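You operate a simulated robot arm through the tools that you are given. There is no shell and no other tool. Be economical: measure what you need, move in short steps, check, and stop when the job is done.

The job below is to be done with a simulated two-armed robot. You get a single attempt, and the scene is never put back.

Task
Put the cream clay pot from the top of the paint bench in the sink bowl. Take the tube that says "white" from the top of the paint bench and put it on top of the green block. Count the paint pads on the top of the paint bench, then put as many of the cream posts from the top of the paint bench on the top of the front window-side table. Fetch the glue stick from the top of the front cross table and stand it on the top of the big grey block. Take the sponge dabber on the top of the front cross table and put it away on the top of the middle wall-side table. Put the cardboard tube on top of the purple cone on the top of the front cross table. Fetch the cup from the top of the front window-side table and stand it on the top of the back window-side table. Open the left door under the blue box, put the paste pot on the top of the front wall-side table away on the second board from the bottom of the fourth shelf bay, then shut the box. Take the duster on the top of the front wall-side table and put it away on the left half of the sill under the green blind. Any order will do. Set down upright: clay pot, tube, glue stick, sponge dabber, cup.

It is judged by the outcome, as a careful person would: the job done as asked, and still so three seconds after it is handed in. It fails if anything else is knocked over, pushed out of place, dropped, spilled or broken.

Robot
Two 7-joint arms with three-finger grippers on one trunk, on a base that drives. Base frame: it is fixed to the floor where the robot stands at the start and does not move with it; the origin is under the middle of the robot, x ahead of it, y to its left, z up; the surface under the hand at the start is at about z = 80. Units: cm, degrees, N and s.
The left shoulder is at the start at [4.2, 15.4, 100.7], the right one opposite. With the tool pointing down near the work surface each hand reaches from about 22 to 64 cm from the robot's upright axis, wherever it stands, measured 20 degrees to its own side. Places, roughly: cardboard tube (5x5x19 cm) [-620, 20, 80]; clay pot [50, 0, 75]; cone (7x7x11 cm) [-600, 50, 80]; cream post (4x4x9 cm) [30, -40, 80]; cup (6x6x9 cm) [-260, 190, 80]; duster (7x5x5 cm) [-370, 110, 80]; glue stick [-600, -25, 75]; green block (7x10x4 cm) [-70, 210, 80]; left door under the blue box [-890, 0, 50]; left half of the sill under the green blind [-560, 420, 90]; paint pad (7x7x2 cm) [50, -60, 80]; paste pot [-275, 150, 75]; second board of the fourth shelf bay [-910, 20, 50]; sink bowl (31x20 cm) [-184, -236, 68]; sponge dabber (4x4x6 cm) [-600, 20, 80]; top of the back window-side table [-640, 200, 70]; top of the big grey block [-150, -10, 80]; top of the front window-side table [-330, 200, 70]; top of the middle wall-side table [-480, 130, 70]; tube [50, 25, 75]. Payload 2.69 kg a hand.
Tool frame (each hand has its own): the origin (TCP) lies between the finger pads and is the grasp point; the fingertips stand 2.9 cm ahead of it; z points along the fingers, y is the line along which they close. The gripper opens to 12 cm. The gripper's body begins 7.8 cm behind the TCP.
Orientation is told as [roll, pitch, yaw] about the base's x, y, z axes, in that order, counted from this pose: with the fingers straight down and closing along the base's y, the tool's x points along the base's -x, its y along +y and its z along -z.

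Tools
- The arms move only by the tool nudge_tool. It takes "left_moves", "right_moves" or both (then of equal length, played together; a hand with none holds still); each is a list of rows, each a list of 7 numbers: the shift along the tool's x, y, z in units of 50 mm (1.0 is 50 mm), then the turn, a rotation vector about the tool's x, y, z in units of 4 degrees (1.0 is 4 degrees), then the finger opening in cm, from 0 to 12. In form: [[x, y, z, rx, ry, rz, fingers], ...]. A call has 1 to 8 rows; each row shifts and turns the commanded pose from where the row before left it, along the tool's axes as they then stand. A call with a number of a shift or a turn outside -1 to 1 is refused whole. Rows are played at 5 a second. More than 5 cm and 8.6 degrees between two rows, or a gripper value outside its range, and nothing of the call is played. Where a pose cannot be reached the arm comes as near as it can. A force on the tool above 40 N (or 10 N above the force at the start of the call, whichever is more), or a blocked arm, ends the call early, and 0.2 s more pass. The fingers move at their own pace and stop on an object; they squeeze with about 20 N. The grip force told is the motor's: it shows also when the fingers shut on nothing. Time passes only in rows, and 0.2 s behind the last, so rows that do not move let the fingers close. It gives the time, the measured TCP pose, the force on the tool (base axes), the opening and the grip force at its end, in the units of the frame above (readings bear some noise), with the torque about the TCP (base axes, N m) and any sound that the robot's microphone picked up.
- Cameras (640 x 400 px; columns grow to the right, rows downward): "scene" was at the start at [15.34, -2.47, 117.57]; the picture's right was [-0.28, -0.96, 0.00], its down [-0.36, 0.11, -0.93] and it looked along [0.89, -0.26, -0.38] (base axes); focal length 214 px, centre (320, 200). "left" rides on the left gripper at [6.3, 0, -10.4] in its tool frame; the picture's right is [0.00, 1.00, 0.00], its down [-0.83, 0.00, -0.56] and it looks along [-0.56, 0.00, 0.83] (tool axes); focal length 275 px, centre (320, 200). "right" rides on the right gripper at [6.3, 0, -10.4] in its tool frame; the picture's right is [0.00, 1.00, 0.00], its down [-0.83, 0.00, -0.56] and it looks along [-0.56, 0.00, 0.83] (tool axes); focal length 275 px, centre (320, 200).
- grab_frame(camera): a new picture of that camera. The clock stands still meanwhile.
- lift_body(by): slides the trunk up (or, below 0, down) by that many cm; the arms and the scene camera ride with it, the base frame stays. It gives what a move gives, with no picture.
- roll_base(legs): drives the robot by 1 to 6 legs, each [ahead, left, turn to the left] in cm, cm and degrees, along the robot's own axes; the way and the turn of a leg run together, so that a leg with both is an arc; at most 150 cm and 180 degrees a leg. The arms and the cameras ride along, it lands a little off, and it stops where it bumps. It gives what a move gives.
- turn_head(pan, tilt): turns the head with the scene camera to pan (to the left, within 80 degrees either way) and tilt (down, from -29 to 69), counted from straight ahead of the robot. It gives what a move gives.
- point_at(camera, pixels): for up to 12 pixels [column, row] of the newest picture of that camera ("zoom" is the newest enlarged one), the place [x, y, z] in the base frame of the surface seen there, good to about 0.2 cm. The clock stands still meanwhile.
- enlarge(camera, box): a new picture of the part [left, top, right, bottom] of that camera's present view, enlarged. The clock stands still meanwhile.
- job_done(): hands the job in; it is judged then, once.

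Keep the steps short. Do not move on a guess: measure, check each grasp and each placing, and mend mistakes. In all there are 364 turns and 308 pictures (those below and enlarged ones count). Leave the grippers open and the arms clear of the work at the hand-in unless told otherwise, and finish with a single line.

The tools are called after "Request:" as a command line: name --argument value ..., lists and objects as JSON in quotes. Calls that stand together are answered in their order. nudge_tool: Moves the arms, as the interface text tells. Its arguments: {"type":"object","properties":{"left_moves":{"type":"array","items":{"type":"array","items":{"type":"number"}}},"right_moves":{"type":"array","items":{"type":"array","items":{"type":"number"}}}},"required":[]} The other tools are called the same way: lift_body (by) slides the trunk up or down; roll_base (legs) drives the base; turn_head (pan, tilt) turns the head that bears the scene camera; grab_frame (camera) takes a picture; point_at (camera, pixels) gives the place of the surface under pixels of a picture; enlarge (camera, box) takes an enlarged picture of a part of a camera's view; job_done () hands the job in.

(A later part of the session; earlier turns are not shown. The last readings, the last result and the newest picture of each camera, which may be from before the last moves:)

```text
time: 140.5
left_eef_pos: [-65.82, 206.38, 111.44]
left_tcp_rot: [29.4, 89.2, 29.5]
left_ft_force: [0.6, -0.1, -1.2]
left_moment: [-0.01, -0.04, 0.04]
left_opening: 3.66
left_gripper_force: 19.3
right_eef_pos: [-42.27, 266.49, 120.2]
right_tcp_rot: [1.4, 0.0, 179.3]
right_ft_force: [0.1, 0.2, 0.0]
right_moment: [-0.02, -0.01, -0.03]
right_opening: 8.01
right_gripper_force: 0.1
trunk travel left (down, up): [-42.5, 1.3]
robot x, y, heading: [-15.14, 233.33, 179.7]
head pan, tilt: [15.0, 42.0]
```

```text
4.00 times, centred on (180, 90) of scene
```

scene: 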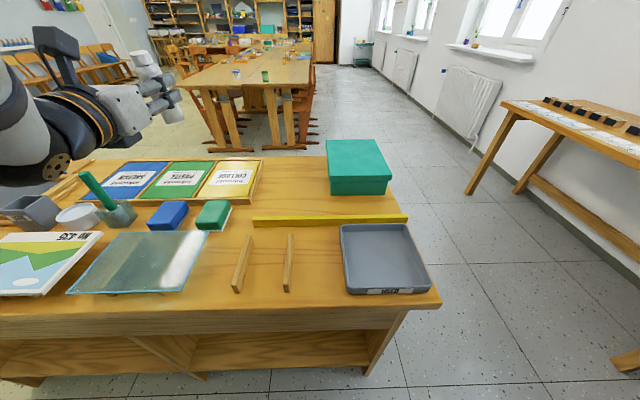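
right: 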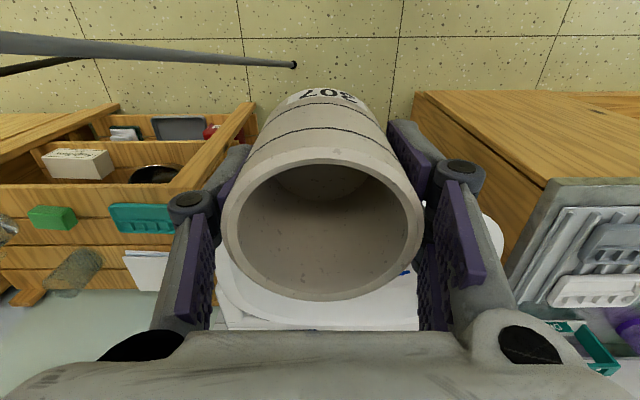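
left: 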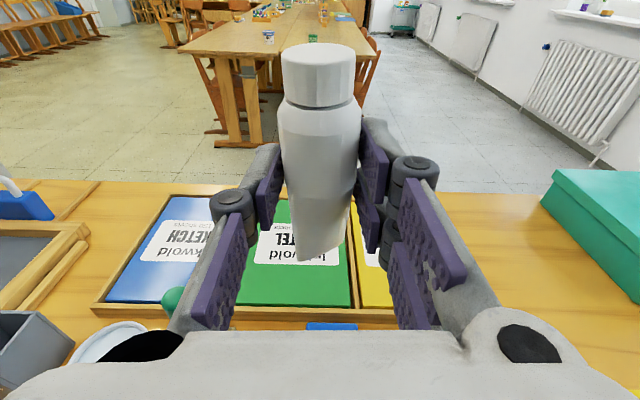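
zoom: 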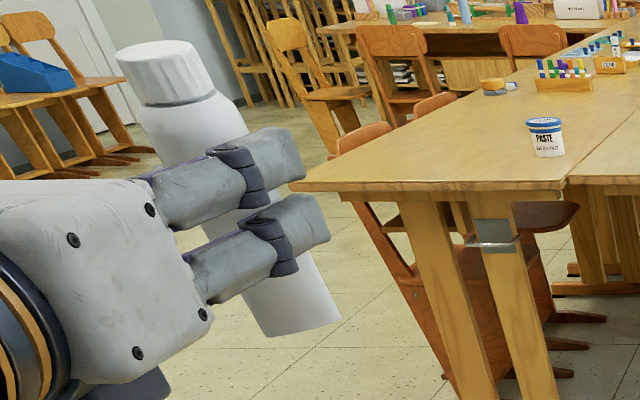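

Request:
turn_head --pan 32 --tilt 12

Request:
enlarge --camera "scene" --box '[260, 130, 420, 230]'

```text
time: 141.5
left_eef_pos: [-65.7, 206.17, 111.61]
left_tcp_rot: [48.3, 89.1, 48.6]
left_ft_force: [-0.8, -0.5, -0.7]
left_moment: [0.01, -0.04, 0.01]
left_opening: 3.65
left_gripper_force: 20.5
right_eef_pos: [-42.18, 266.6, 120.12]
right_tcp_rot: [1.4, 0.1, 179.1]
right_ft_force: [0.3, -0.5, 0.4]
right_moment: [0.04, 0.0, 0.04]
right_opening: 8.0
right_gripper_force: 0.1
trunk travel left (down, up): [-42.5, 1.3]
robot x, y, heading: [-14.6, 233.42, 179.4]
head pan, tilt: [32.0, 12.0]
```

```text
4.00 times, centred on (340, 180) of scene
```

zoom: 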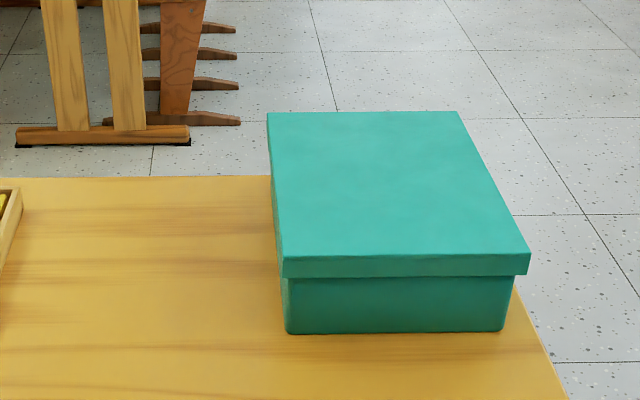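

Request:
grab_frame --camera "scene"

```text
249 pictures are left
```

scene: 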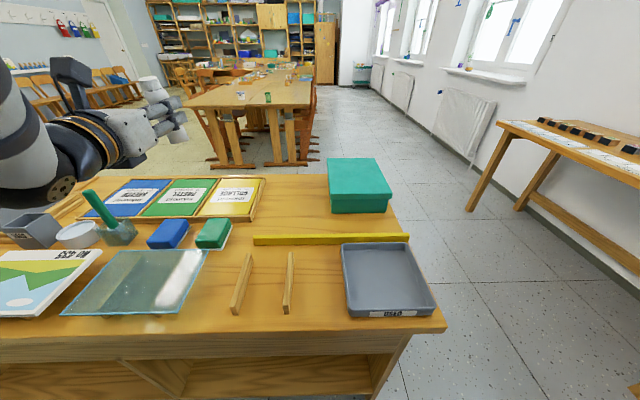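

Request:
enlarge --camera "scene" --box '[120, 60, 210, 150]'

```text
4.44 times, centred on (165, 105) of scene
```

zoom: 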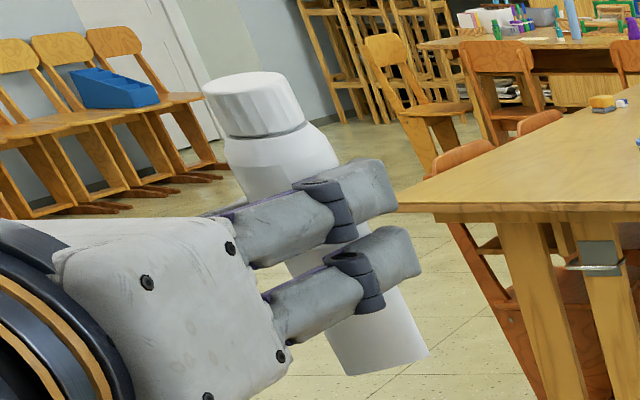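

Request:
point_at --camera "zoom" --pixels '[[248, 82], [210, 92], [285, 75], [240, 120], [300, 112], [275, 120], [275, 165], [332, 160], [355, 365], [420, 350], [388, 357], [375, 320]]'

```text
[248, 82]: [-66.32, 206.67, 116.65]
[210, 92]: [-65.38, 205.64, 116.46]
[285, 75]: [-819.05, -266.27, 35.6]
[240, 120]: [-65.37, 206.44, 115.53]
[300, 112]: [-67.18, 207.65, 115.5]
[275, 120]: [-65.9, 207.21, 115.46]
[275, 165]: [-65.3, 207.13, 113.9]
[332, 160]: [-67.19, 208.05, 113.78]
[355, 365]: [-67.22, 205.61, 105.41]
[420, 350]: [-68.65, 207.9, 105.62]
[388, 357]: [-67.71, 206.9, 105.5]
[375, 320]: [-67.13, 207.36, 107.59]
```

Request:
grab_frame --camera "left"

Request:
point_at --camera "left" --pixels '[[318, 50], [318, 60], [318, 85], [318, 120], [318, 160], [318, 200], [318, 230], [318, 250], [290, 60], [345, 60], [345, 230], [298, 252]]'

```text
247 pictures are left
```

left: 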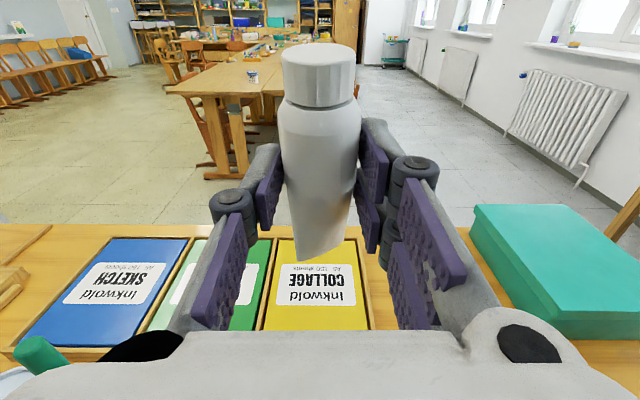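

```text
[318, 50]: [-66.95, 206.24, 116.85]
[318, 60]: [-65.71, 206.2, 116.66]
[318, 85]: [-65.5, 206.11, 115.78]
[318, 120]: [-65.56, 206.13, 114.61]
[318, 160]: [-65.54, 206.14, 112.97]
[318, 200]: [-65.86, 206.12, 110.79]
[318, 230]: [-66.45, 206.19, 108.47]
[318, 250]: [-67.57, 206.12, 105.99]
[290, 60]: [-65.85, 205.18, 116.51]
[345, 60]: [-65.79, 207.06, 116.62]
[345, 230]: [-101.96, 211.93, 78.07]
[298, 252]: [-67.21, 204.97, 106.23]
```

The tube leans ~7° in the grip (cap toward the robot). Correct by ry −7° and re-measure.

Request:
nudge_tool --left_moves '[[0, 0, 0, 0, -0.6, 0, 2], [0, 0, 0, 0, -0.6, 0, 2], [0, 0, 0, 0, -0.55, 0, 2], [0, 0, 0, 0, 0, 0, 2]]'

Request:
enlarge --camera "scene" --box '[100, 60, 210, 170]'

```text
time: 142.5
left_eef_pos: [-65.75, 205.89, 111.19]
left_tcp_rot: [8.0, 81.9, 8.5]
left_ft_force: [-0.5, 0.1, -1.7]
left_moment: [-0.03, 0.01, 0.0]
left_opening: 3.66
left_gripper_force: 20.4
right_eef_pos: [-42.33, 266.48, 120.05]
right_tcp_rot: [1.3, 0.0, 179.1]
right_ft_force: [0.3, 0.3, -0.5]
right_moment: [0.03, 0.0, -0.01]
right_opening: 7.98
right_gripper_force: 0.1
trunk travel left (down, up): [-42.5, 1.3]
robot x, y, heading: [-15.04, 233.47, 179.7]
head pan, tilt: [32.0, 12.0]
```

```text
3.64 times, centred on (155, 115) of scene
```

zoom: 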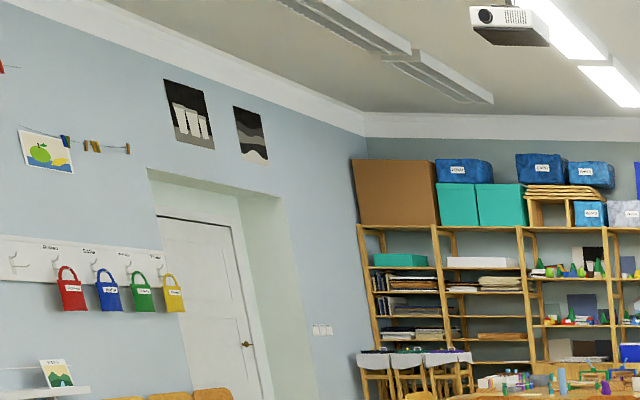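

Request:
turn_head --pan 30 --tilt 22

Request:
grab_frame --camera "scene"

```text
time: 143.2
left_eef_pos: [-65.67, 206.16, 111.02]
left_tcp_rot: [6.6, 81.8, 6.7]
left_ft_force: [0.8, 0.0, -1.5]
left_moment: [0.01, 0.0, -0.02]
left_opening: 3.67
left_gripper_force: 20.2
right_eef_pos: [-42.37, 266.45, 120.05]
right_tcp_rot: [1.2, 0.1, 179.3]
right_ft_force: [0.5, 0.1, 0.8]
right_moment: [0.02, 0.0, 0.0]
right_opening: 7.99
right_gripper_force: 0.1
trunk travel left (down, up): [-42.5, 1.3]
robot x, y, heading: [-15.05, 233.53, 179.7]
head pan, tilt: [30.0, 22.0]
```

```text
245 pictures are left
```

scene: 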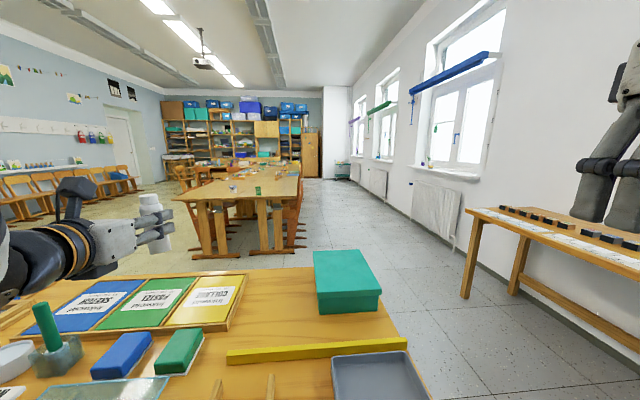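

Request:
enlarge --camera "scene" --box '[100, 180, 200, 270]'

Request:
grab_frame --camera "left"

Request:
point_at --camera "left" --pixels '[[318, 48], [318, 60], [318, 85], [318, 120], [318, 160], [318, 200], [318, 230], [318, 250], [300, 255], [340, 240], [300, 50], [338, 50]]'

```text
4.44 times, centred on (150, 225) of scene
```

zoom: 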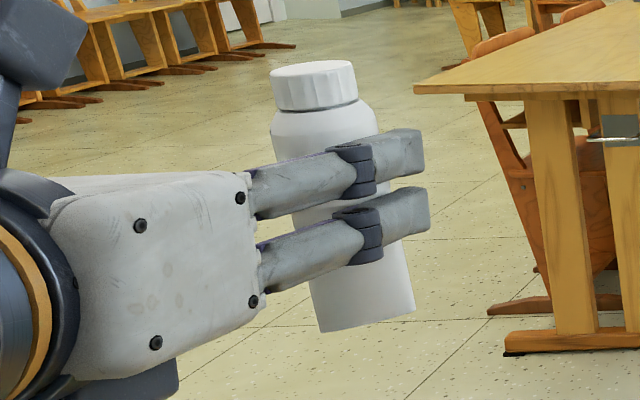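

```text
243 pictures are left
```

left: 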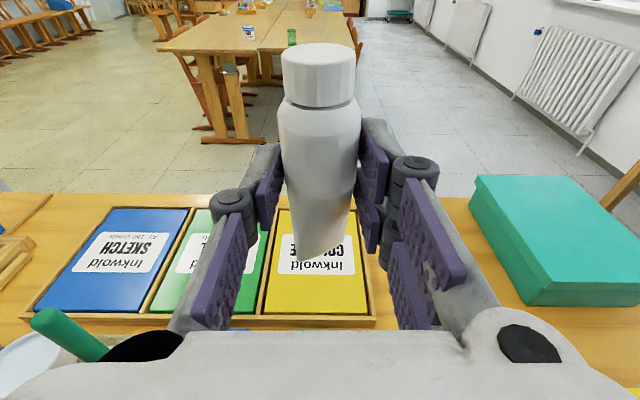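

```text
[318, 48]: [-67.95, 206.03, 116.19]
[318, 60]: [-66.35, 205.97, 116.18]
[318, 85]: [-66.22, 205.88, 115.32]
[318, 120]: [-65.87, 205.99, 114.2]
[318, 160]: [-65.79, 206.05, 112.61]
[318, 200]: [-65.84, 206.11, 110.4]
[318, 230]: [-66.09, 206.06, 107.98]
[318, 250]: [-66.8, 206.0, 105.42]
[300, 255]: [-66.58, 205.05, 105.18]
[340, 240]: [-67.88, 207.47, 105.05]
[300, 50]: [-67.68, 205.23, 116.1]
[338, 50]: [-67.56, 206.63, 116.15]
```

Tube now measures vertical (cap centre −67.65, foot −67.55; top level). Lower with the trunk, keeping orientation.

Request:
lift_body --by -21

Request:
grab_frame --camera "left"

Request:
grab_frame --camera "scene"

```text
time: 144.4
left_eef_pos: [-69.71, 206.45, 84.68]
left_tcp_rot: [1.3, 66.4, 1.3]
left_ft_force: [5.3, 2.3, 20.0]
left_moment: [0.55, 0.15, -0.04]
left_opening: 3.46
left_gripper_force: 20.3
right_eef_pos: [-49.22, 266.52, 99.43]
right_tcp_rot: [1.2, 17.3, 179.2]
right_ft_force: [-0.1, -0.5, 0.9]
right_moment: [0.02, 0.0, 0.03]
right_opening: 8.01
right_gripper_force: 0.1
trunk travel left (down, up): [-31.2, 12.6]
robot x, y, heading: [-15.14, 233.79, 179.8]
head pan, tilt: [30.0, 22.0]
stopped: the force on the tool passed its limit at 80 N (the readings are from after the stop); the commanded pose is now the measured one
```

```text
242 pictures are left
```

left: 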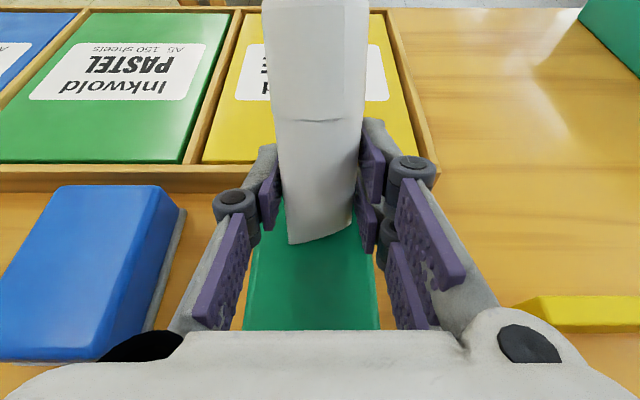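

```text
241 pictures are left
```

scene: 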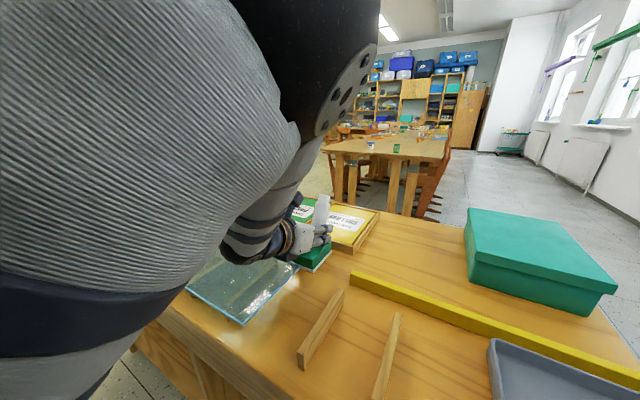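

Contact came early because the torso leaned (right hand pitch now 17°). Raise the trunk a little and see whether the torso levels.

Request:
lift_body --by 8

Request:
grab_frame --camera "left"

Request:
grab_frame --camera "scene"

```text
time: 145.6
left_eef_pos: [-69.72, 206.27, 92.26]
left_tcp_rot: [1.2, 65.8, 1.1]
left_ft_force: [0.1, -0.2, -1.9]
left_moment: [0.02, -0.05, 0.01]
left_opening: 3.44
left_gripper_force: 20.4
right_eef_pos: [-49.43, 266.43, 107.46]
right_tcp_rot: [1.1, 17.5, 179.2]
right_ft_force: [-0.7, 0.4, -0.3]
right_moment: [0.02, -0.03, -0.01]
right_opening: 7.99
right_gripper_force: 0.1
trunk travel left (down, up): [-39.2, 4.6]
robot x, y, heading: [-14.48, 233.27, 179.8]
head pan, tilt: [30.0, 22.0]
```

```text
240 pictures are left
```

left: 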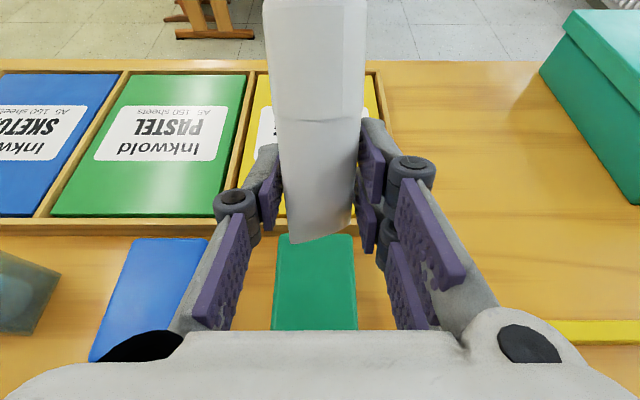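

```text
239 pictures are left
```

scene: 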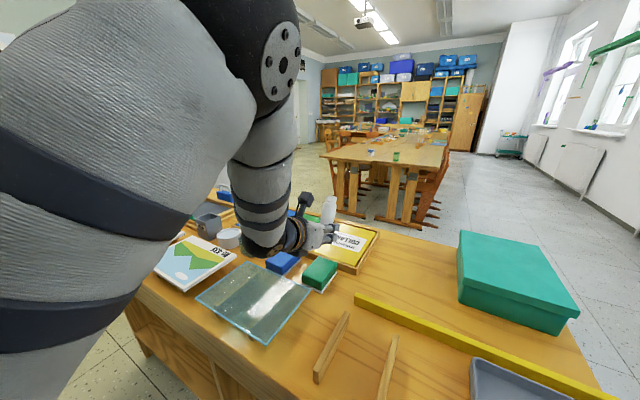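

Request:
point_at --camera "left" --pixels '[[318, 5], [318, 50], [318, 100], [318, 140], [318, 180], [318, 210], [318, 230], [295, 240], [350, 222], [280, 250], [352, 250], [320, 300]]'

Request:
enlarge --camera "scene" --box '[250, 180, 410, 300]'

```text
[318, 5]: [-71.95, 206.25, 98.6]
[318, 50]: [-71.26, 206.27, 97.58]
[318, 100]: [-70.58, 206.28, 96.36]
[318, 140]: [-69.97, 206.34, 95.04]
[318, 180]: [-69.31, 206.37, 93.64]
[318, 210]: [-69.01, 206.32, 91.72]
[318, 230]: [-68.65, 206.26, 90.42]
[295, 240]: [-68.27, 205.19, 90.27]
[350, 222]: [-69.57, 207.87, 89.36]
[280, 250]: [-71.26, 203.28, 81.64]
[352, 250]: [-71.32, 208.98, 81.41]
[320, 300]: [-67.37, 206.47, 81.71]
```

```text
3.33 times, centred on (330, 240) of scene
```

zoom: 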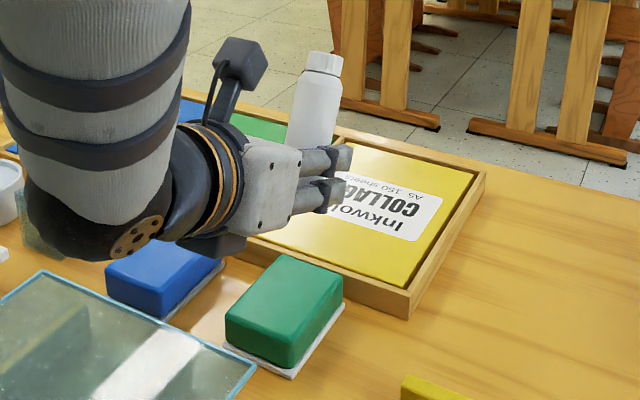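

Torso lean stays; both hands are coupled to it. Level the right hand first (ry −17.5°) and see if the torso comes upright.

Request:
nudge_tool --right_moves '[[0, 0, 0, 0, -0.88, 0, 8], [0, 0, 0, 0, -0.88, 0, 8], [0, 0, 0, 0, -0.88, 0, 8], [0, 0, 0, 0, -0.88, 0, 8], [0, 0, 0, 0, -0.88, 0, 8]]'

Request:
grab_frame --camera "scene"

```text
time: 146.8
left_eef_pos: [-69.71, 206.37, 92.49]
left_tcp_rot: [1.2, 66.0, 1.2]
left_ft_force: [0.6, -0.3, -1.2]
left_moment: [-0.02, -0.06, -0.02]
left_opening: 3.43
left_gripper_force: 19.9
right_eef_pos: [-49.72, 266.95, 107.57]
right_tcp_rot: [1.2, -0.4, 178.9]
right_ft_force: [-0.3, 0.2, 0.5]
right_moment: [0.0, 0.0, 0.01]
right_opening: 8.0
right_gripper_force: 0.0
right hand out of reach, approached as far as the arm can: row 5
trunk travel left (down, up): [-39.2, 4.6]
robot x, y, heading: [-14.84, 233.55, 179.6]
head pan, tilt: [30.0, 22.0]
```

```text
237 pictures are left
```

scene: 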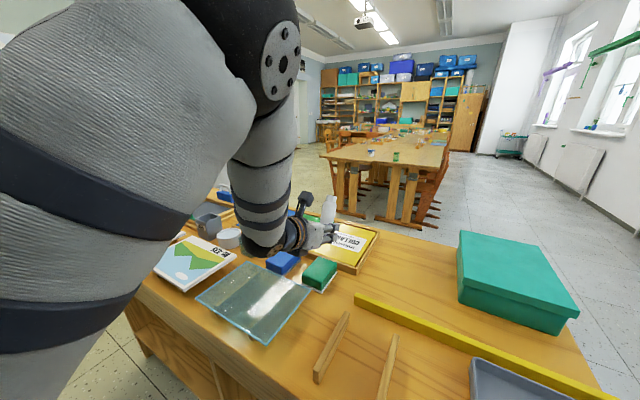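

Request:
nudge_tool --left_moves '[[0, 0, 0, 0, 0.85, 0, 2], [0, 0, 0, 0, 0.85, 0, 2], [0, 0, 0, 0, 0.85, 0, 2], [0, 0, 0, 0, 0.85, 0, 2], [0, 0, 0, 0, 0.85, 0, 2], [0, 0, 0, 0, 0.85, 0, 2], [0, 0, 0, 0, 0.85, 0, 2], [0, 0, 0, 0, 0, 0, 2]]'

Request:
grab_frame --camera "left"

Request:
grab_frame --camera "scene"

```text
time: 148.6
left_eef_pos: [-69.81, 205.0, 93.75]
left_tcp_rot: [2.4, 75.8, 2.0]
left_ft_force: [-0.9, -0.3, -1.3]
left_moment: [0.01, -0.01, 0.01]
left_opening: 3.46
left_gripper_force: 20.0
left hand out of reach, approached as far as the arm can: row 3, 4, 5, 6, 7
right_eef_pos: [-49.68, 266.95, 107.54]
right_tcp_rot: [1.3, -0.3, 178.8]
right_ft_force: [0.1, -0.2, 0.6]
right_moment: [0.02, -0.02, -0.04]
right_opening: 7.99
right_gripper_force: 0.1
trunk travel left (down, up): [-39.2, 4.6]
robot x, y, heading: [-14.62, 233.55, 179.7]
head pan, tilt: [30.0, 22.0]
```

```text
236 pictures are left
```

left: 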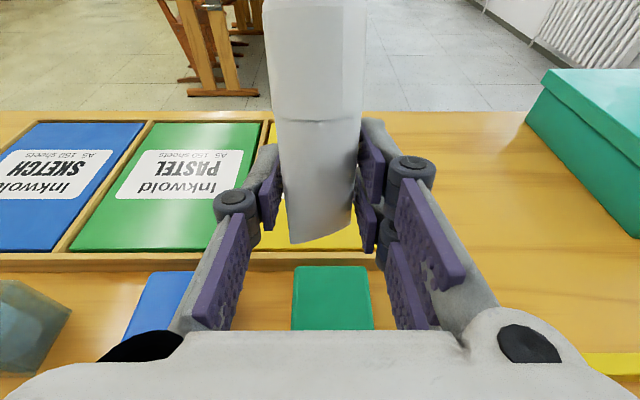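

```text
235 pictures are left
```

scene: 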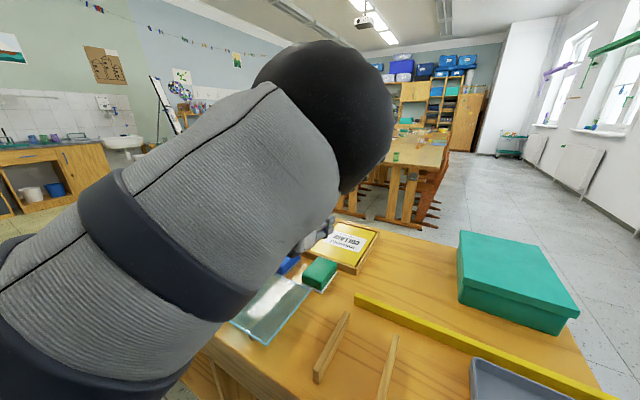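

The flipped-wrist pose is at its limit. New plan: lay the tube back on the block with its cap pointing away, then regrasp with the right hand in a natural pose (cap then ends up). Pitch the left hand back down.

Request:
nudge_tool --left_moves '[[0, 0, 0, 0, -1, 0, 2], [0, 0, 0, 0, -1, 0, 2], [0, 0, 0, 0, -1, 0, 2], [0, 0, 0, 0, -1, 0, 2], [0, 0, 0, 0, -1, 0, 2], [0, 0, 0, 0, -1, 0, 2], [0, 0, 0, 0, -1, 0, 2], [0, 0, 0, 0, -1, 0, 2]]'

Request:
nudge_tool --left_moves '[[0, 0, 0, 0, -1, 0, 2], [0, 0, 0, 0, -1, 0, 2], [0, 0, 0, 0, -1, 0, 2], [0, 0, 0, 0, -1, 0, 2], [0, 0, 0, 0, -1, 0, 2], [0, 0, 0, 0, -1, 0, 2], [0, 0, 0, 0, -1, 0, 2], [0, 0, 0, 0, -1, 0, 2]]'

Request:
grab_frame --camera "left"

```text
time: 150.4
left_eef_pos: [-69.71, 205.0, 93.86]
left_tcp_rot: [0.8, 43.8, 0.2]
left_ft_force: [0.4, 0.6, -1.5]
left_moment: [0.01, -0.07, 0.04]
left_opening: 3.43
left_gripper_force: 20.2
right_eef_pos: [-49.83, 266.97, 107.52]
right_tcp_rot: [1.3, -0.2, 178.8]
right_ft_force: [1.1, -0.4, 0.0]
right_moment: [0.0, -0.01, -0.02]
right_opening: 8.03
right_gripper_force: 0.1
trunk travel left (down, up): [-39.2, 4.6]
robot x, y, heading: [-15.05, 233.56, 179.7]
head pan, tilt: [30.0, 22.0]
```

```text
time: 152.2
left_eef_pos: [-69.74, 204.91, 93.65]
left_tcp_rot: [0.6, 11.6, -0.2]
left_ft_force: [-0.1, 0.7, -1.6]
left_moment: [0.0, -0.05, -0.06]
left_opening: 3.39
left_gripper_force: 20.5
right_eef_pos: [-49.68, 267.02, 107.65]
right_tcp_rot: [1.3, -0.2, 178.6]
right_ft_force: [-0.1, 0.0, 1.1]
right_moment: [-0.02, 0.02, 0.02]
right_opening: 8.02
right_gripper_force: 0.0
trunk travel left (down, up): [-39.2, 4.6]
robot x, y, heading: [-15.09, 233.35, 179.7]
head pan, tilt: [30.0, 22.0]
```

```text
234 pictures are left
```

left: 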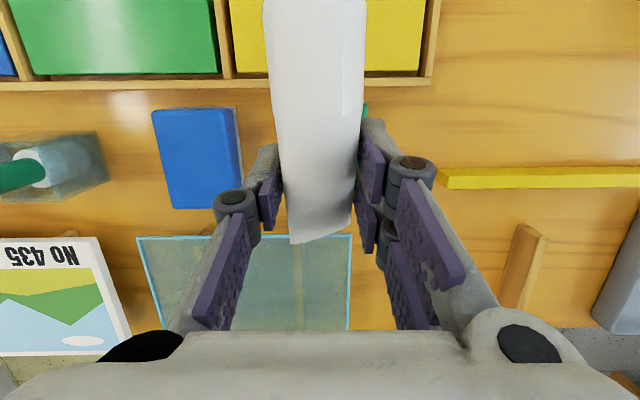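

Request:
nudge_tool --left_moves '[[0, 0, 0, 0, -0.75, 0, 2], [0, 0, 0, 0, -0.75, 0, 2], [0, 0, 0, 0, -0.75, 0, 2], [-0.74, 0.3, 0, 0, 0, 0, 2], [0, 0, 0.8, 0, 0, 0, 2], [0, 0, 0.6, 0, 0, 0, 2]]'

Request:
grab_frame --camera "left"

Request:
enlarge --camera "scene" --box '[250, 180, 410, 300]'

```text
time: 153.6
left_eef_pos: [-66.25, 206.62, 86.73]
left_tcp_rot: [0.6, 2.7, -0.5]
left_ft_force: [-0.3, -0.1, -0.5]
left_moment: [0.05, -0.03, 0.0]
left_opening: 3.43
left_gripper_force: 20.6
right_eef_pos: [-49.63, 267.02, 107.59]
right_tcp_rot: [1.4, -0.2, 178.8]
right_ft_force: [0.2, 0.1, 0.1]
right_moment: [-0.03, -0.01, 0.02]
right_opening: 7.99
right_gripper_force: 0.0
trunk travel left (down, up): [-39.2, 4.6]
robot x, y, heading: [-14.89, 233.62, 179.6]
head pan, tilt: [30.0, 22.0]
```

```text
233 pictures are left
```

left: 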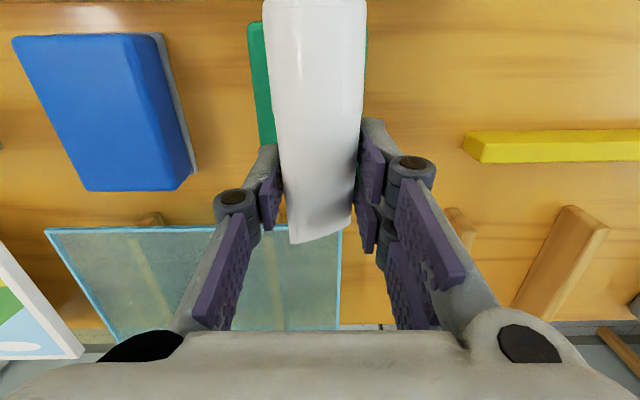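

```text
3.33 times, centred on (330, 240) of scene
```

zoom: 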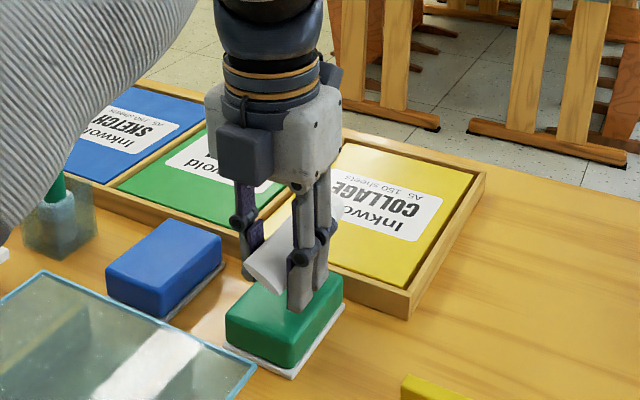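

Request:
nudge_tool --left_moves '[[0, 0, 0.2, 0, 0, 0, 2], [0, 0, 0.1, 0, 0, 0, 2], [0, 0, 0.06, 0, 0, 0, 2], [0, 0, 0, 0, 0, 0, 2]]'

Request:
enlarge --camera "scene" --box '[270, 190, 370, 270]'

```text
time: 154.6
left_eef_pos: [-66.39, 206.52, 84.75]
left_tcp_rot: [0.7, 2.7, -0.4]
left_ft_force: [0.1, -0.9, -1.1]
left_moment: [-0.01, -0.05, 0.0]
left_opening: 3.44
left_gripper_force: 20.1
right_eef_pos: [-49.58, 266.86, 107.53]
right_tcp_rot: [1.3, -0.2, 178.8]
right_ft_force: [-0.4, -0.8, -0.5]
right_moment: [-0.01, 0.0, 0.02]
right_opening: 8.01
right_gripper_force: 0.0
trunk travel left (down, up): [-39.2, 4.6]
robot x, y, heading: [-14.88, 233.51, 179.6]
head pan, tilt: [30.0, 22.0]
```

```text
5.00 times, centred on (320, 230) of scene
```

zoom: 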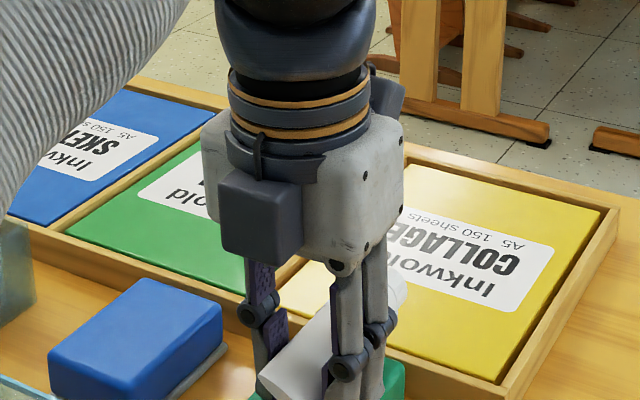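

Request:
nudge_tool --left_moves '[[0, 0, 0.04, 0, 0, 0, 2], [0, 0, 0.03, 0, 0, 0, 2], [0, 0, 0, 0, 0, 0, 2]]'

```text
time: 155.4
left_eef_pos: [-66.52, 206.63, 84.56]
left_tcp_rot: [0.6, 2.7, -0.4]
left_ft_force: [-0.2, -0.6, -0.1]
left_moment: [0.03, -0.09, 0.02]
left_opening: 3.43
left_gripper_force: 20.0
right_eef_pos: [-49.63, 266.93, 107.53]
right_tcp_rot: [1.4, -0.3, 178.8]
right_ft_force: [0.4, 0.1, -0.1]
right_moment: [-0.01, -0.04, -0.01]
right_opening: 7.98
right_gripper_force: 0.1
trunk travel left (down, up): [-39.2, 4.6]
robot x, y, heading: [-14.81, 233.85, 179.8]
head pan, tilt: [30.0, 22.0]
```

Nearly touching; open the fingers gently, then raise.

Request:
nudge_tool --left_moves '[[0, 0, 0, 0, 0, 0, 4], [0, 0, 0, 0, 0, 0, 5], [0, 0, 0, 0, 0, 0, 6], [0, 0, -0.4, 0, 0, 0, 6], [0, 0, -0.8, 0, 0, 0, 6], [0, 0, -0.8, 0, 0, 0, 6], [0, 0, -0.8, 0, 0, 0, 6]]'

Request:
grab_frame --camera "left"

Request:
enlarge --camera "scene" --box '[250, 180, 410, 300]'

```text
time: 157.0
left_eef_pos: [-65.8, 206.48, 98.53]
left_tcp_rot: [0.5, 2.8, -0.3]
left_ft_force: [-0.1, 0.2, 0.6]
left_moment: [0.03, 0.02, 0.01]
left_opening: 6.01
left_gripper_force: 0.0
right_eef_pos: [-49.65, 266.91, 107.59]
right_tcp_rot: [1.3, -0.2, 178.9]
right_ft_force: [0.0, 0.8, 0.6]
right_moment: [0.01, 0.02, -0.03]
right_opening: 7.99
right_gripper_force: 0.0
trunk travel left (down, up): [-39.2, 4.6]
robot x, y, heading: [-15.01, 233.5, 179.7]
head pan, tilt: [30.0, 22.0]
```

```text
230 pictures are left
```

left: 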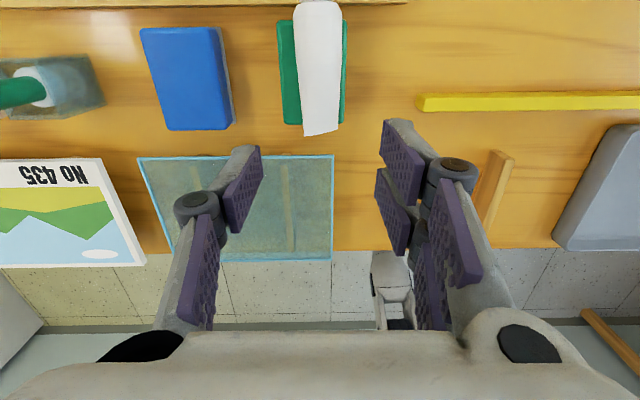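

```text
3.33 times, centred on (330, 240) of scene
```

zoom: 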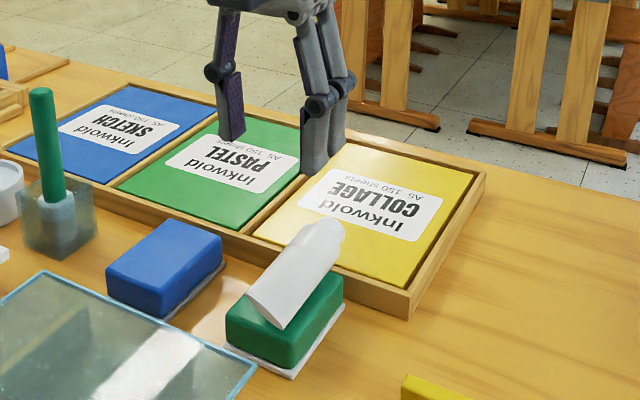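

Tube is lying with cap away. Now unroll the left wrist (positive rz) while retracting.

Request:
nudge_tool --left_moves '[[-0.5, 0, -0.6, 0, 0, 0, 6], [-0.5, 0, -0.6, 0, 0, 0, 6], [0, 0, 0, 0, -0.7, 1, 6], [0, 0, 0, 0, 0, 1, 6], [0, 0, 0, 0, 0, 1, 6], [0, 0, 0, 0, 0, 1, 6], [0, 0, 0, 0, 0, 1, 6], [0, 0, 0, 0, 0, 1, 6]]'

Request:
nudge_tool --left_moves '[[0, 0, 0, 0, 0, 1, 6], [0, 0, 0, 0, 0, 1, 6], [0, 0, 0, 0, 0, 1, 6], [0, 0, 0, 0, 0, 1, 6], [0, 0, 0, 0, 0, 1, 6], [0, 0, 0, 0, 0, 1, 6], [0, 0, 0, 0, 0, 1, 6], [0, 0, 0, 0, 0, 1, 6]]'

Request:
nudge_tool --left_moves '[[0, 0, 0, 0, 0, 1, 6], [0, 0, 0, 0, 0, 1, 6], [0, 0, 0, 0, 0, 1, 6], [0, 0, 0, 0, 0, 1, 6], [0, 0, 0, 0, 0, 1, 6], [0, 0, 0, 0, 0, 1, 6], [0, 0, 0, 0, 0, 1, 6], [0, 0, 0, 0, 0, 1, 6]]'

Request:
nudge_tool --left_moves '[[0, 0, 0, 0, 0, 1, 6], [0, 0, 0, 0, 0, 1, 6], [0, 0, 0, 0, 0, 1, 6], [0, 0, 0, 0, 0, 1, 6], [0, 0, 0, 0, 0, 1, 6], [0, 0, 0, 0, 0, 1, 6], [0, 0, 0, 0, 0, 1, 6], [0, 0, 0, 0, 0, 1, 6]]'

Request:
nudge_tool --left_moves '[[0, 0, 0, 0, 0, 1, 6], [0, 0, 0, 0, 0, 1, 6], [0, 0, 0, 0, 0, 1, 6], [0, 0, 0, 0, 0, 1, 6], [0, 0, 0, 0, 0, 1, 6], [0, 0, 0, 0, 0, 1, 6], [0, 0, 0, 0, 0, 1, 6], [0, 0, 0, 0, 0, 1, 6]]'

Request:
grab_frame --camera "scene"

```text
time: 158.8
left_eef_pos: [-60.6, 206.26, 104.15]
left_tcp_rot: [0.5, 0.1, -24.5]
left_ft_force: [-0.2, 0.5, 0.5]
left_moment: [0.05, -0.02, -0.02]
left_opening: 6.0
left_gripper_force: 0.0
right_eef_pos: [-49.77, 266.94, 107.5]
right_tcp_rot: [1.3, -0.2, 178.8]
right_ft_force: [-0.4, 0.0, 0.4]
right_moment: [0.03, 0.0, -0.04]
right_opening: 8.01
right_gripper_force: 0.1
trunk travel left (down, up): [-39.2, 4.6]
robot x, y, heading: [-15.08, 233.51, 179.5]
head pan, tilt: [30.0, 22.0]
```

```text
time: 160.6
left_eef_pos: [-60.7, 206.42, 104.23]
left_tcp_rot: [0.5, 0.4, -56.4]
left_ft_force: [0.1, 0.4, -0.4]
left_moment: [0.01, 0.02, -0.02]
left_opening: 6.04
left_gripper_force: 0.1
right_eef_pos: [-49.66, 266.89, 107.58]
right_tcp_rot: [1.3, -0.3, 178.8]
right_ft_force: [0.5, 0.2, 0.5]
right_moment: [0.0, 0.02, 0.02]
right_opening: 7.99
right_gripper_force: 0.1
trunk travel left (down, up): [-39.2, 4.6]
robot x, y, heading: [-14.9, 233.0, 179.8]
head pan, tilt: [30.0, 22.0]
```

```text
time: 162.4
left_eef_pos: [-60.53, 206.4, 104.26]
left_tcp_rot: [0.1, 0.5, -88.4]
left_ft_force: [0.1, 0.0, 0.4]
left_moment: [0.02, 0.03, -0.02]
left_opening: 6.01
left_gripper_force: 0.1
right_eef_pos: [-49.71, 267.03, 107.54]
right_tcp_rot: [1.4, -0.2, 178.7]
right_ft_force: [-0.4, 0.2, 0.6]
right_moment: [-0.02, -0.01, -0.02]
right_opening: 7.99
right_gripper_force: 0.1
trunk travel left (down, up): [-39.2, 4.6]
robot x, y, heading: [-14.99, 233.64, 179.9]
head pan, tilt: [30.0, 22.0]
```

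```text
time: 164.2
left_eef_pos: [-60.53, 206.51, 104.3]
left_tcp_rot: [-0.2, 0.5, -120.5]
left_ft_force: [-1.2, -0.7, 0.3]
left_moment: [-0.01, 0.02, -0.02]
left_opening: 6.02
left_gripper_force: 0.1
right_eef_pos: [-49.8, 266.94, 107.53]
right_tcp_rot: [1.3, -0.2, 178.8]
right_ft_force: [-0.7, 0.0, 0.5]
right_moment: [0.04, 0.01, -0.03]
right_opening: 7.98
right_gripper_force: 0.0
trunk travel left (down, up): [-39.2, 4.6]
robot x, y, heading: [-14.94, 233.4, 179.7]
head pan, tilt: [30.0, 22.0]
```

```text
time: 166.0
left_eef_pos: [-60.49, 206.38, 104.19]
left_tcp_rot: [-0.4, 0.3, -152.5]
left_ft_force: [0.5, -0.1, 1.1]
left_moment: [0.03, 0.01, 0.02]
left_opening: 6.01
left_gripper_force: 0.1
right_eef_pos: [-49.81, 266.92, 107.58]
right_tcp_rot: [1.3, -0.2, 178.8]
right_ft_force: [-0.4, -0.1, -0.2]
right_moment: [-0.01, 0.03, 0.02]
right_opening: 8.01
right_gripper_force: 0.1
trunk travel left (down, up): [-39.2, 4.6]
robot x, y, heading: [-14.89, 233.62, 179.7]
head pan, tilt: [30.0, 22.0]
```

```text
228 pictures are left
```

scene: 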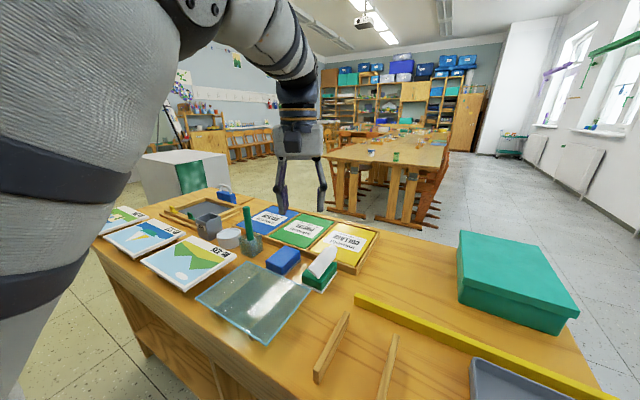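

Request:
nudge_tool --left_moves '[[0, 0, 0, 0, 0, 0.98, 6], [0, 0, 0, 0, 0, 0.98, 6], [0, 0, 0, 0, 0, 0.98, 6], [0, 0, 0, 0, 0, 0.98, 6], [0, 0, 0, 0, 0, 0.98, 6], [0, 0, 0, 0, 0, 0.98, 6], [0, 0, 0, 0, 0, 0.98, 6], [0, 0, 0, 0, 0, 0, 6]]'

Request:
grab_frame --camera "left"

```text
time: 167.8
left_eef_pos: [-60.49, 206.4, 104.22]
left_tcp_rot: [-0.4, 0.2, -179.9]
left_ft_force: [0.6, 0.6, 0.2]
left_moment: [-0.01, -0.05, -0.02]
left_opening: 6.0
left_gripper_force: 0.2
right_eef_pos: [-49.74, 266.99, 107.54]
right_tcp_rot: [1.2, -0.1, 178.8]
right_ft_force: [-1.0, 1.9, -0.9]
right_moment: [0.0, 0.01, -0.01]
right_opening: 8.01
right_gripper_force: 0.1
trunk travel left (down, up): [-39.2, 4.6]
robot x, y, heading: [-14.52, 233.25, 179.7]
head pan, tilt: [30.0, 22.0]
```

```text
227 pictures are left
```

left: 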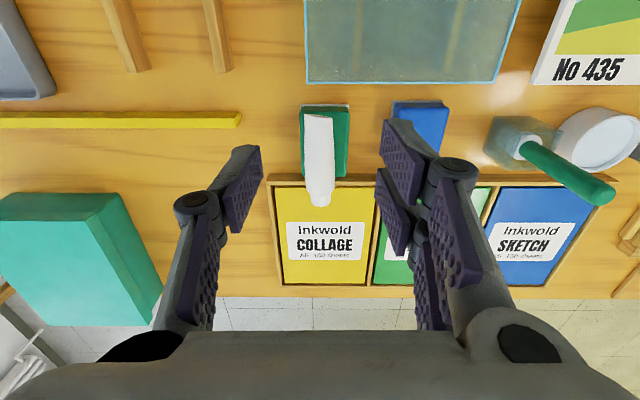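

Request:
enlarge --camera "left" --box '[270, 90, 390, 220]'

Request:
point_at --camera "left" --pixels '[[318, 118], [318, 135], [318, 150], [319, 165], [319, 178], [319, 190], [319, 202], [308, 150], [332, 150], [330, 195], [295, 183], [345, 160]]'

```text
3.08 times, centred on (330, 155) of left
```

zoom: 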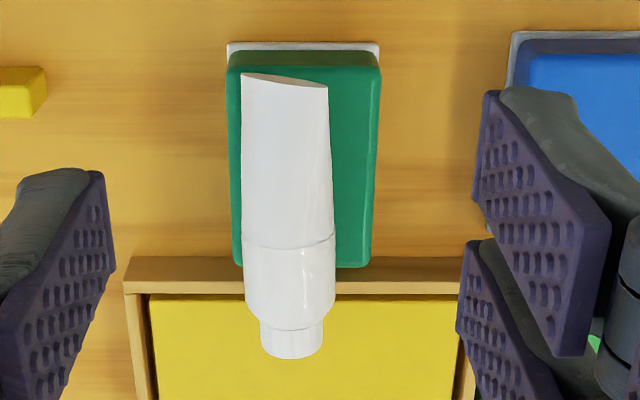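

```text
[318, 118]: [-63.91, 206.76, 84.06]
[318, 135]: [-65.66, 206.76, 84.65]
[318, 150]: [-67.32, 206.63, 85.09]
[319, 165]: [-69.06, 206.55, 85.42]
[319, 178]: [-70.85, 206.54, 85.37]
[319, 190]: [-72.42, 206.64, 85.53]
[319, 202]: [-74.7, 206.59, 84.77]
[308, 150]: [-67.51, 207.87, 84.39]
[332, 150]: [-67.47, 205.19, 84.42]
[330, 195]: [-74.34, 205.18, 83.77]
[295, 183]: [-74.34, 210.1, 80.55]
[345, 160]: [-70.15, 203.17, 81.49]
```

Use the left hand (now natural). Grip the body near the shoulder (−71.5, 206.55) with the hand tilted 20° back, so at placing the wrist stays high. Move above and tilt.

Request:
nudge_tool --left_moves '[[-0.73, -0.01, 0.3, 0, 0, 0, 6.5], [-0.73, -0.01, 0.3, 0, 0, 0, 6.5], [-0.74, -0.01, 0.3, 0, 0, 0, 6.5], [0, 0, 0, 0, 1, 0, 6.5], [0, 0, 0, 0, 1, 0, 6.5], [0, 0, 0, 0, 1, 0, 6.5], [0, 0, 0, 0, 1, 0, 6.5], [0, 0, 0, 0, 1, 0, 6.5]]'

Request:
grab_frame --camera "left"

```text
time: 169.6
left_eef_pos: [-67.17, 207.03, 99.0]
left_tcp_rot: [-0.5, 12.0, -179.9]
left_ft_force: [0.3, -0.4, 0.0]
left_moment: [0.0, -0.01, -0.02]
left_opening: 6.49
left_gripper_force: 0.0
left hand out of reach, approached as far as the arm can: row 3, 4, 5, 6, 7, 8
right_eef_pos: [-49.81, 266.9, 107.59]
right_tcp_rot: [1.4, -0.3, 178.7]
right_ft_force: [-0.3, -0.3, 0.0]
right_moment: [0.01, -0.02, -0.01]
right_opening: 8.01
right_gripper_force: 0.1
trunk travel left (down, up): [-39.2, 4.6]
robot x, y, heading: [-14.7, 233.24, 179.8]
head pan, tilt: [30.0, 22.0]
```

```text
225 pictures are left
```

left: 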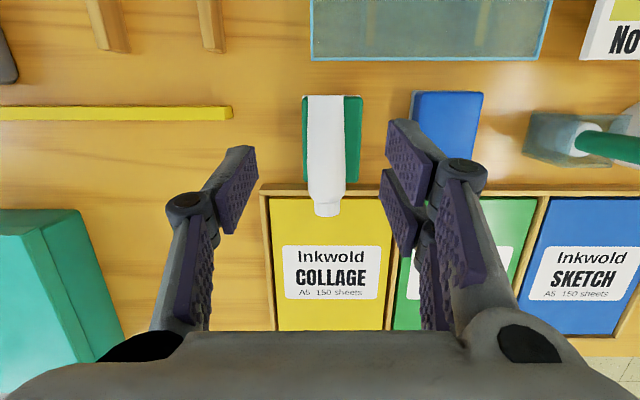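

Too far; pull the hand back, then move the base 8 ahead and 10 left.

Request:
nudge_tool --left_moves '[[0.8, 0, -0.5, 0, 0, 0, 6.5], [0.8, 0, -0.5, 0, 0, 0, 6.5], [0.8, 0, -0.2, 0, 0, 0, 6.5], [0.8, 0, 0, 0, 0, 0, 6.5], [0.5, 0, 0, 0, 0, 0, 6.5]]' --right_moves '[[0.5, -0.4, 0, 0, 0, 0, 8], [0.5, -0.4, 0, 0, 0, 0, 8], [0.5, 0, 0, 0, 0, 0, 8], [0.5, 0, 0, 0, 0, 0, 8], [0, 0, 0, 0, 0, 0, 8]]'

Request:
grab_frame --camera "scene"

```text
time: 170.8
left_eef_pos: [-51.19, 206.38, 108.89]
left_tcp_rot: [-0.6, 11.8, -179.8]
left_ft_force: [0.6, -0.4, 0.2]
left_moment: [0.04, -0.04, 0.0]
left_opening: 6.54
left_gripper_force: 0.1
left hand out of reach, approached as far as the arm can: row 5
right_eef_pos: [-39.91, 271.98, 107.61]
right_tcp_rot: [1.2, -0.3, 179.0]
right_ft_force: [-0.2, -0.3, 0.8]
right_moment: [0.0, 0.01, 0.01]
right_opening: 7.99
right_gripper_force: 0.0
right hand out of reach, approached as far as the arm can: row 3, 4
trunk travel left (down, up): [-39.2, 4.6]
robot x, y, heading: [-14.82, 233.5, 180.0]
head pan, tilt: [30.0, 22.0]
```

```text
224 pictures are left
```

scene: 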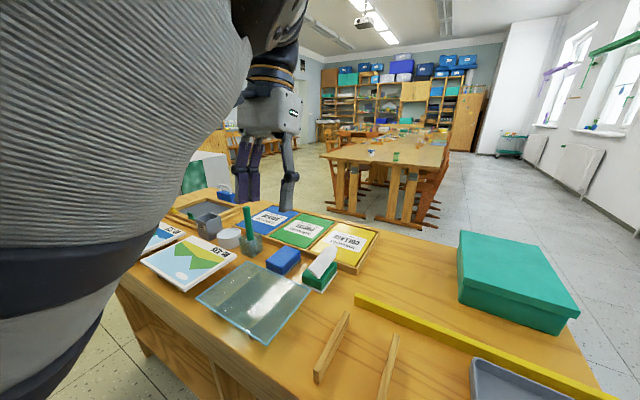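

The torso seems twisted/leaning from the earlier stretch. Raise the trunk to its top to see if it straightens.

Request:
lift_body --by 4.5

Request:
turn_head --pan 0 --tilt 40

Request:
grab_frame --camera "scene"

```text
time: 171.7
left_eef_pos: [-51.24, 206.46, 113.12]
left_tcp_rot: [-0.4, 12.0, -179.9]
left_ft_force: [-0.3, -0.3, -0.2]
left_moment: [0.03, -0.05, 0.01]
left_opening: 6.48
left_gripper_force: 0.1
right_eef_pos: [-40.13, 271.94, 111.93]
right_tcp_rot: [1.1, -0.2, 179.0]
right_ft_force: [-0.5, 0.0, -0.4]
right_moment: [-0.02, -0.03, -0.02]
right_opening: 8.01
right_gripper_force: 0.0
trunk travel left (down, up): [-43.7, 0.1]
robot x, y, heading: [-14.65, 233.53, 179.9]
head pan, tilt: [30.0, 22.0]
```

```text
time: 172.6
left_eef_pos: [-51.12, 206.36, 113.3]
left_tcp_rot: [-0.5, 11.9, -179.9]
left_ft_force: [-0.1, -0.4, 0.0]
left_moment: [0.01, 0.03, 0.02]
left_opening: 6.5
left_gripper_force: 0.1
right_eef_pos: [-40.04, 271.82, 112.02]
right_tcp_rot: [1.1, -0.4, 178.8]
right_ft_force: [0.4, 0.8, -1.1]
right_moment: [-0.01, 0.01, 0.0]
right_opening: 7.99
right_gripper_force: 0.0
trunk travel left (down, up): [-43.7, 0.1]
robot x, y, heading: [-14.84, 233.38, 179.6]
head pan, tilt: [0.0, 40.0]
```

```text
223 pictures are left
```

scene: 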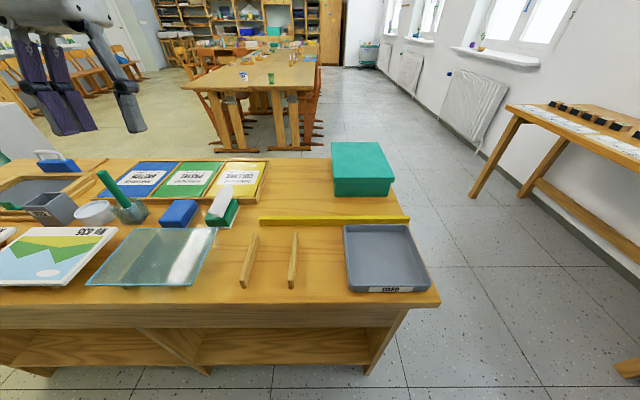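

Camera now agrees with pan 0/tilt 40, so the torso is fine. Move base 8 ahead and 12 left.

Request:
roll_base --legs '[[8, 12, 0]]'

Request:
nudge_tool --left_moves '[[0, -0.6, 0.3, 0, 1, 0, 6.5], [0, -0.6, 0.3, 0, 1, 0, 6.5], [0, -0.6, 0.3, 0, 0, 0, 6.5], [0, -0.6, 0.3, 0, 0, 0, 6.5], [0, 0, 0, 0, 0, 0, 6.5]]'

Request:
grab_frame --camera "left"

```text
time: 174.2
left_eef_pos: [-59.16, 194.5, 113.21]
left_tcp_rot: [-0.5, 11.9, 180.0]
left_ft_force: [-0.5, 0.3, 0.5]
left_moment: [0.0, -0.03, 0.02]
left_opening: 6.52
left_gripper_force: 0.1
right_eef_pos: [-48.09, 259.84, 112.07]
right_tcp_rot: [1.2, -0.3, 178.7]
right_ft_force: [-0.7, 0.3, -0.6]
right_moment: [0.03, 0.0, 0.0]
right_opening: 7.99
right_gripper_force: 0.0
trunk travel left (down, up): [-43.7, 0.1]
robot x, y, heading: [-22.84, 221.57, 179.3]
head pan, tilt: [0.0, 40.0]
```

```text
time: 175.4
left_eef_pos: [-57.55, 206.59, 107.56]
left_tcp_rot: [-0.5, 19.9, 179.9]
left_ft_force: [-1.1, 0.8, 0.5]
left_moment: [0.0, 0.0, 0.0]
left_opening: 6.52
left_gripper_force: 0.1
right_eef_pos: [-47.96, 259.78, 112.11]
right_tcp_rot: [1.1, -0.4, 178.6]
right_ft_force: [0.3, -0.1, -0.7]
right_moment: [0.01, 0.0, -0.03]
right_opening: 8.03
right_gripper_force: 0.0
trunk travel left (down, up): [-43.7, 0.1]
robot x, y, heading: [-23.05, 221.44, 179.6]
head pan, tilt: [0.0, 40.0]
```

```text
222 pictures are left
```

left: 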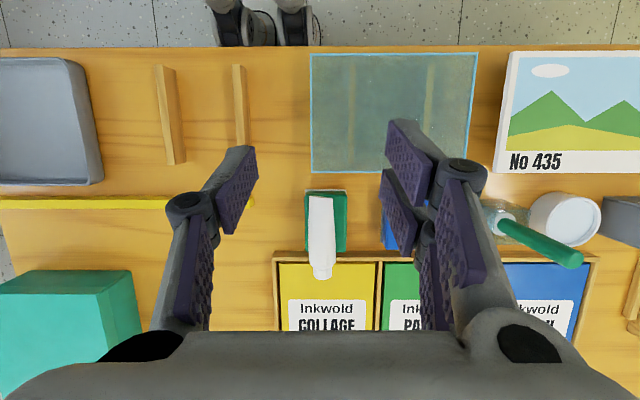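

Request:
nudge_tool --left_moves '[[-0.855, 0, 0.3, 0, 0, 0, 6.5], [-0.855, 0, 0.3, 0, 0, 0, 6.5], [-0.855, 0, 0.3, 0, 0, 0, 6.5], [-0.855, 0, 0.3, 0, 0, 0, 6.5], [0, 0, 0, 0, 0, 0, 6.5]]'

Request:
grab_frame --camera "left"

```text
time: 176.6
left_eef_pos: [-70.63, 206.82, 96.31]
left_tcp_rot: [-0.5, 19.8, 180.1]
left_ft_force: [1.1, -0.1, 0.7]
left_moment: [-0.05, 0.01, 0.02]
left_opening: 6.51
left_gripper_force: 0.1
left hand out of reach, approached as far as the arm can: row 4
right_eef_pos: [-47.98, 260.0, 112.12]
right_tcp_rot: [1.1, -0.4, 178.7]
right_ft_force: [0.2, 0.2, 0.7]
right_moment: [0.0, 0.01, 0.0]
right_opening: 8.0
right_gripper_force: 0.1
trunk travel left (down, up): [-43.7, 0.1]
robot x, y, heading: [-22.85, 221.86, 179.8]
head pan, tilt: [0.0, 40.0]
```

```text
221 pictures are left
```

left: 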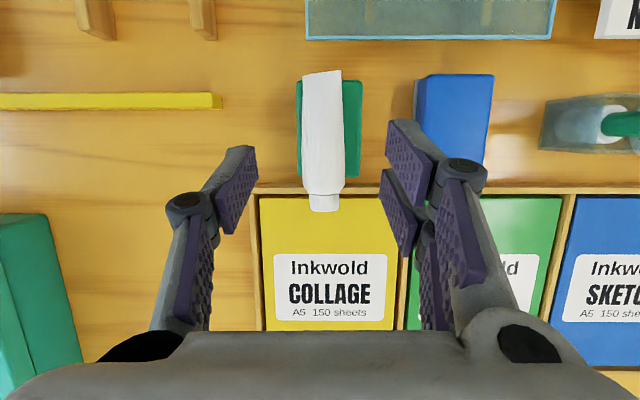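

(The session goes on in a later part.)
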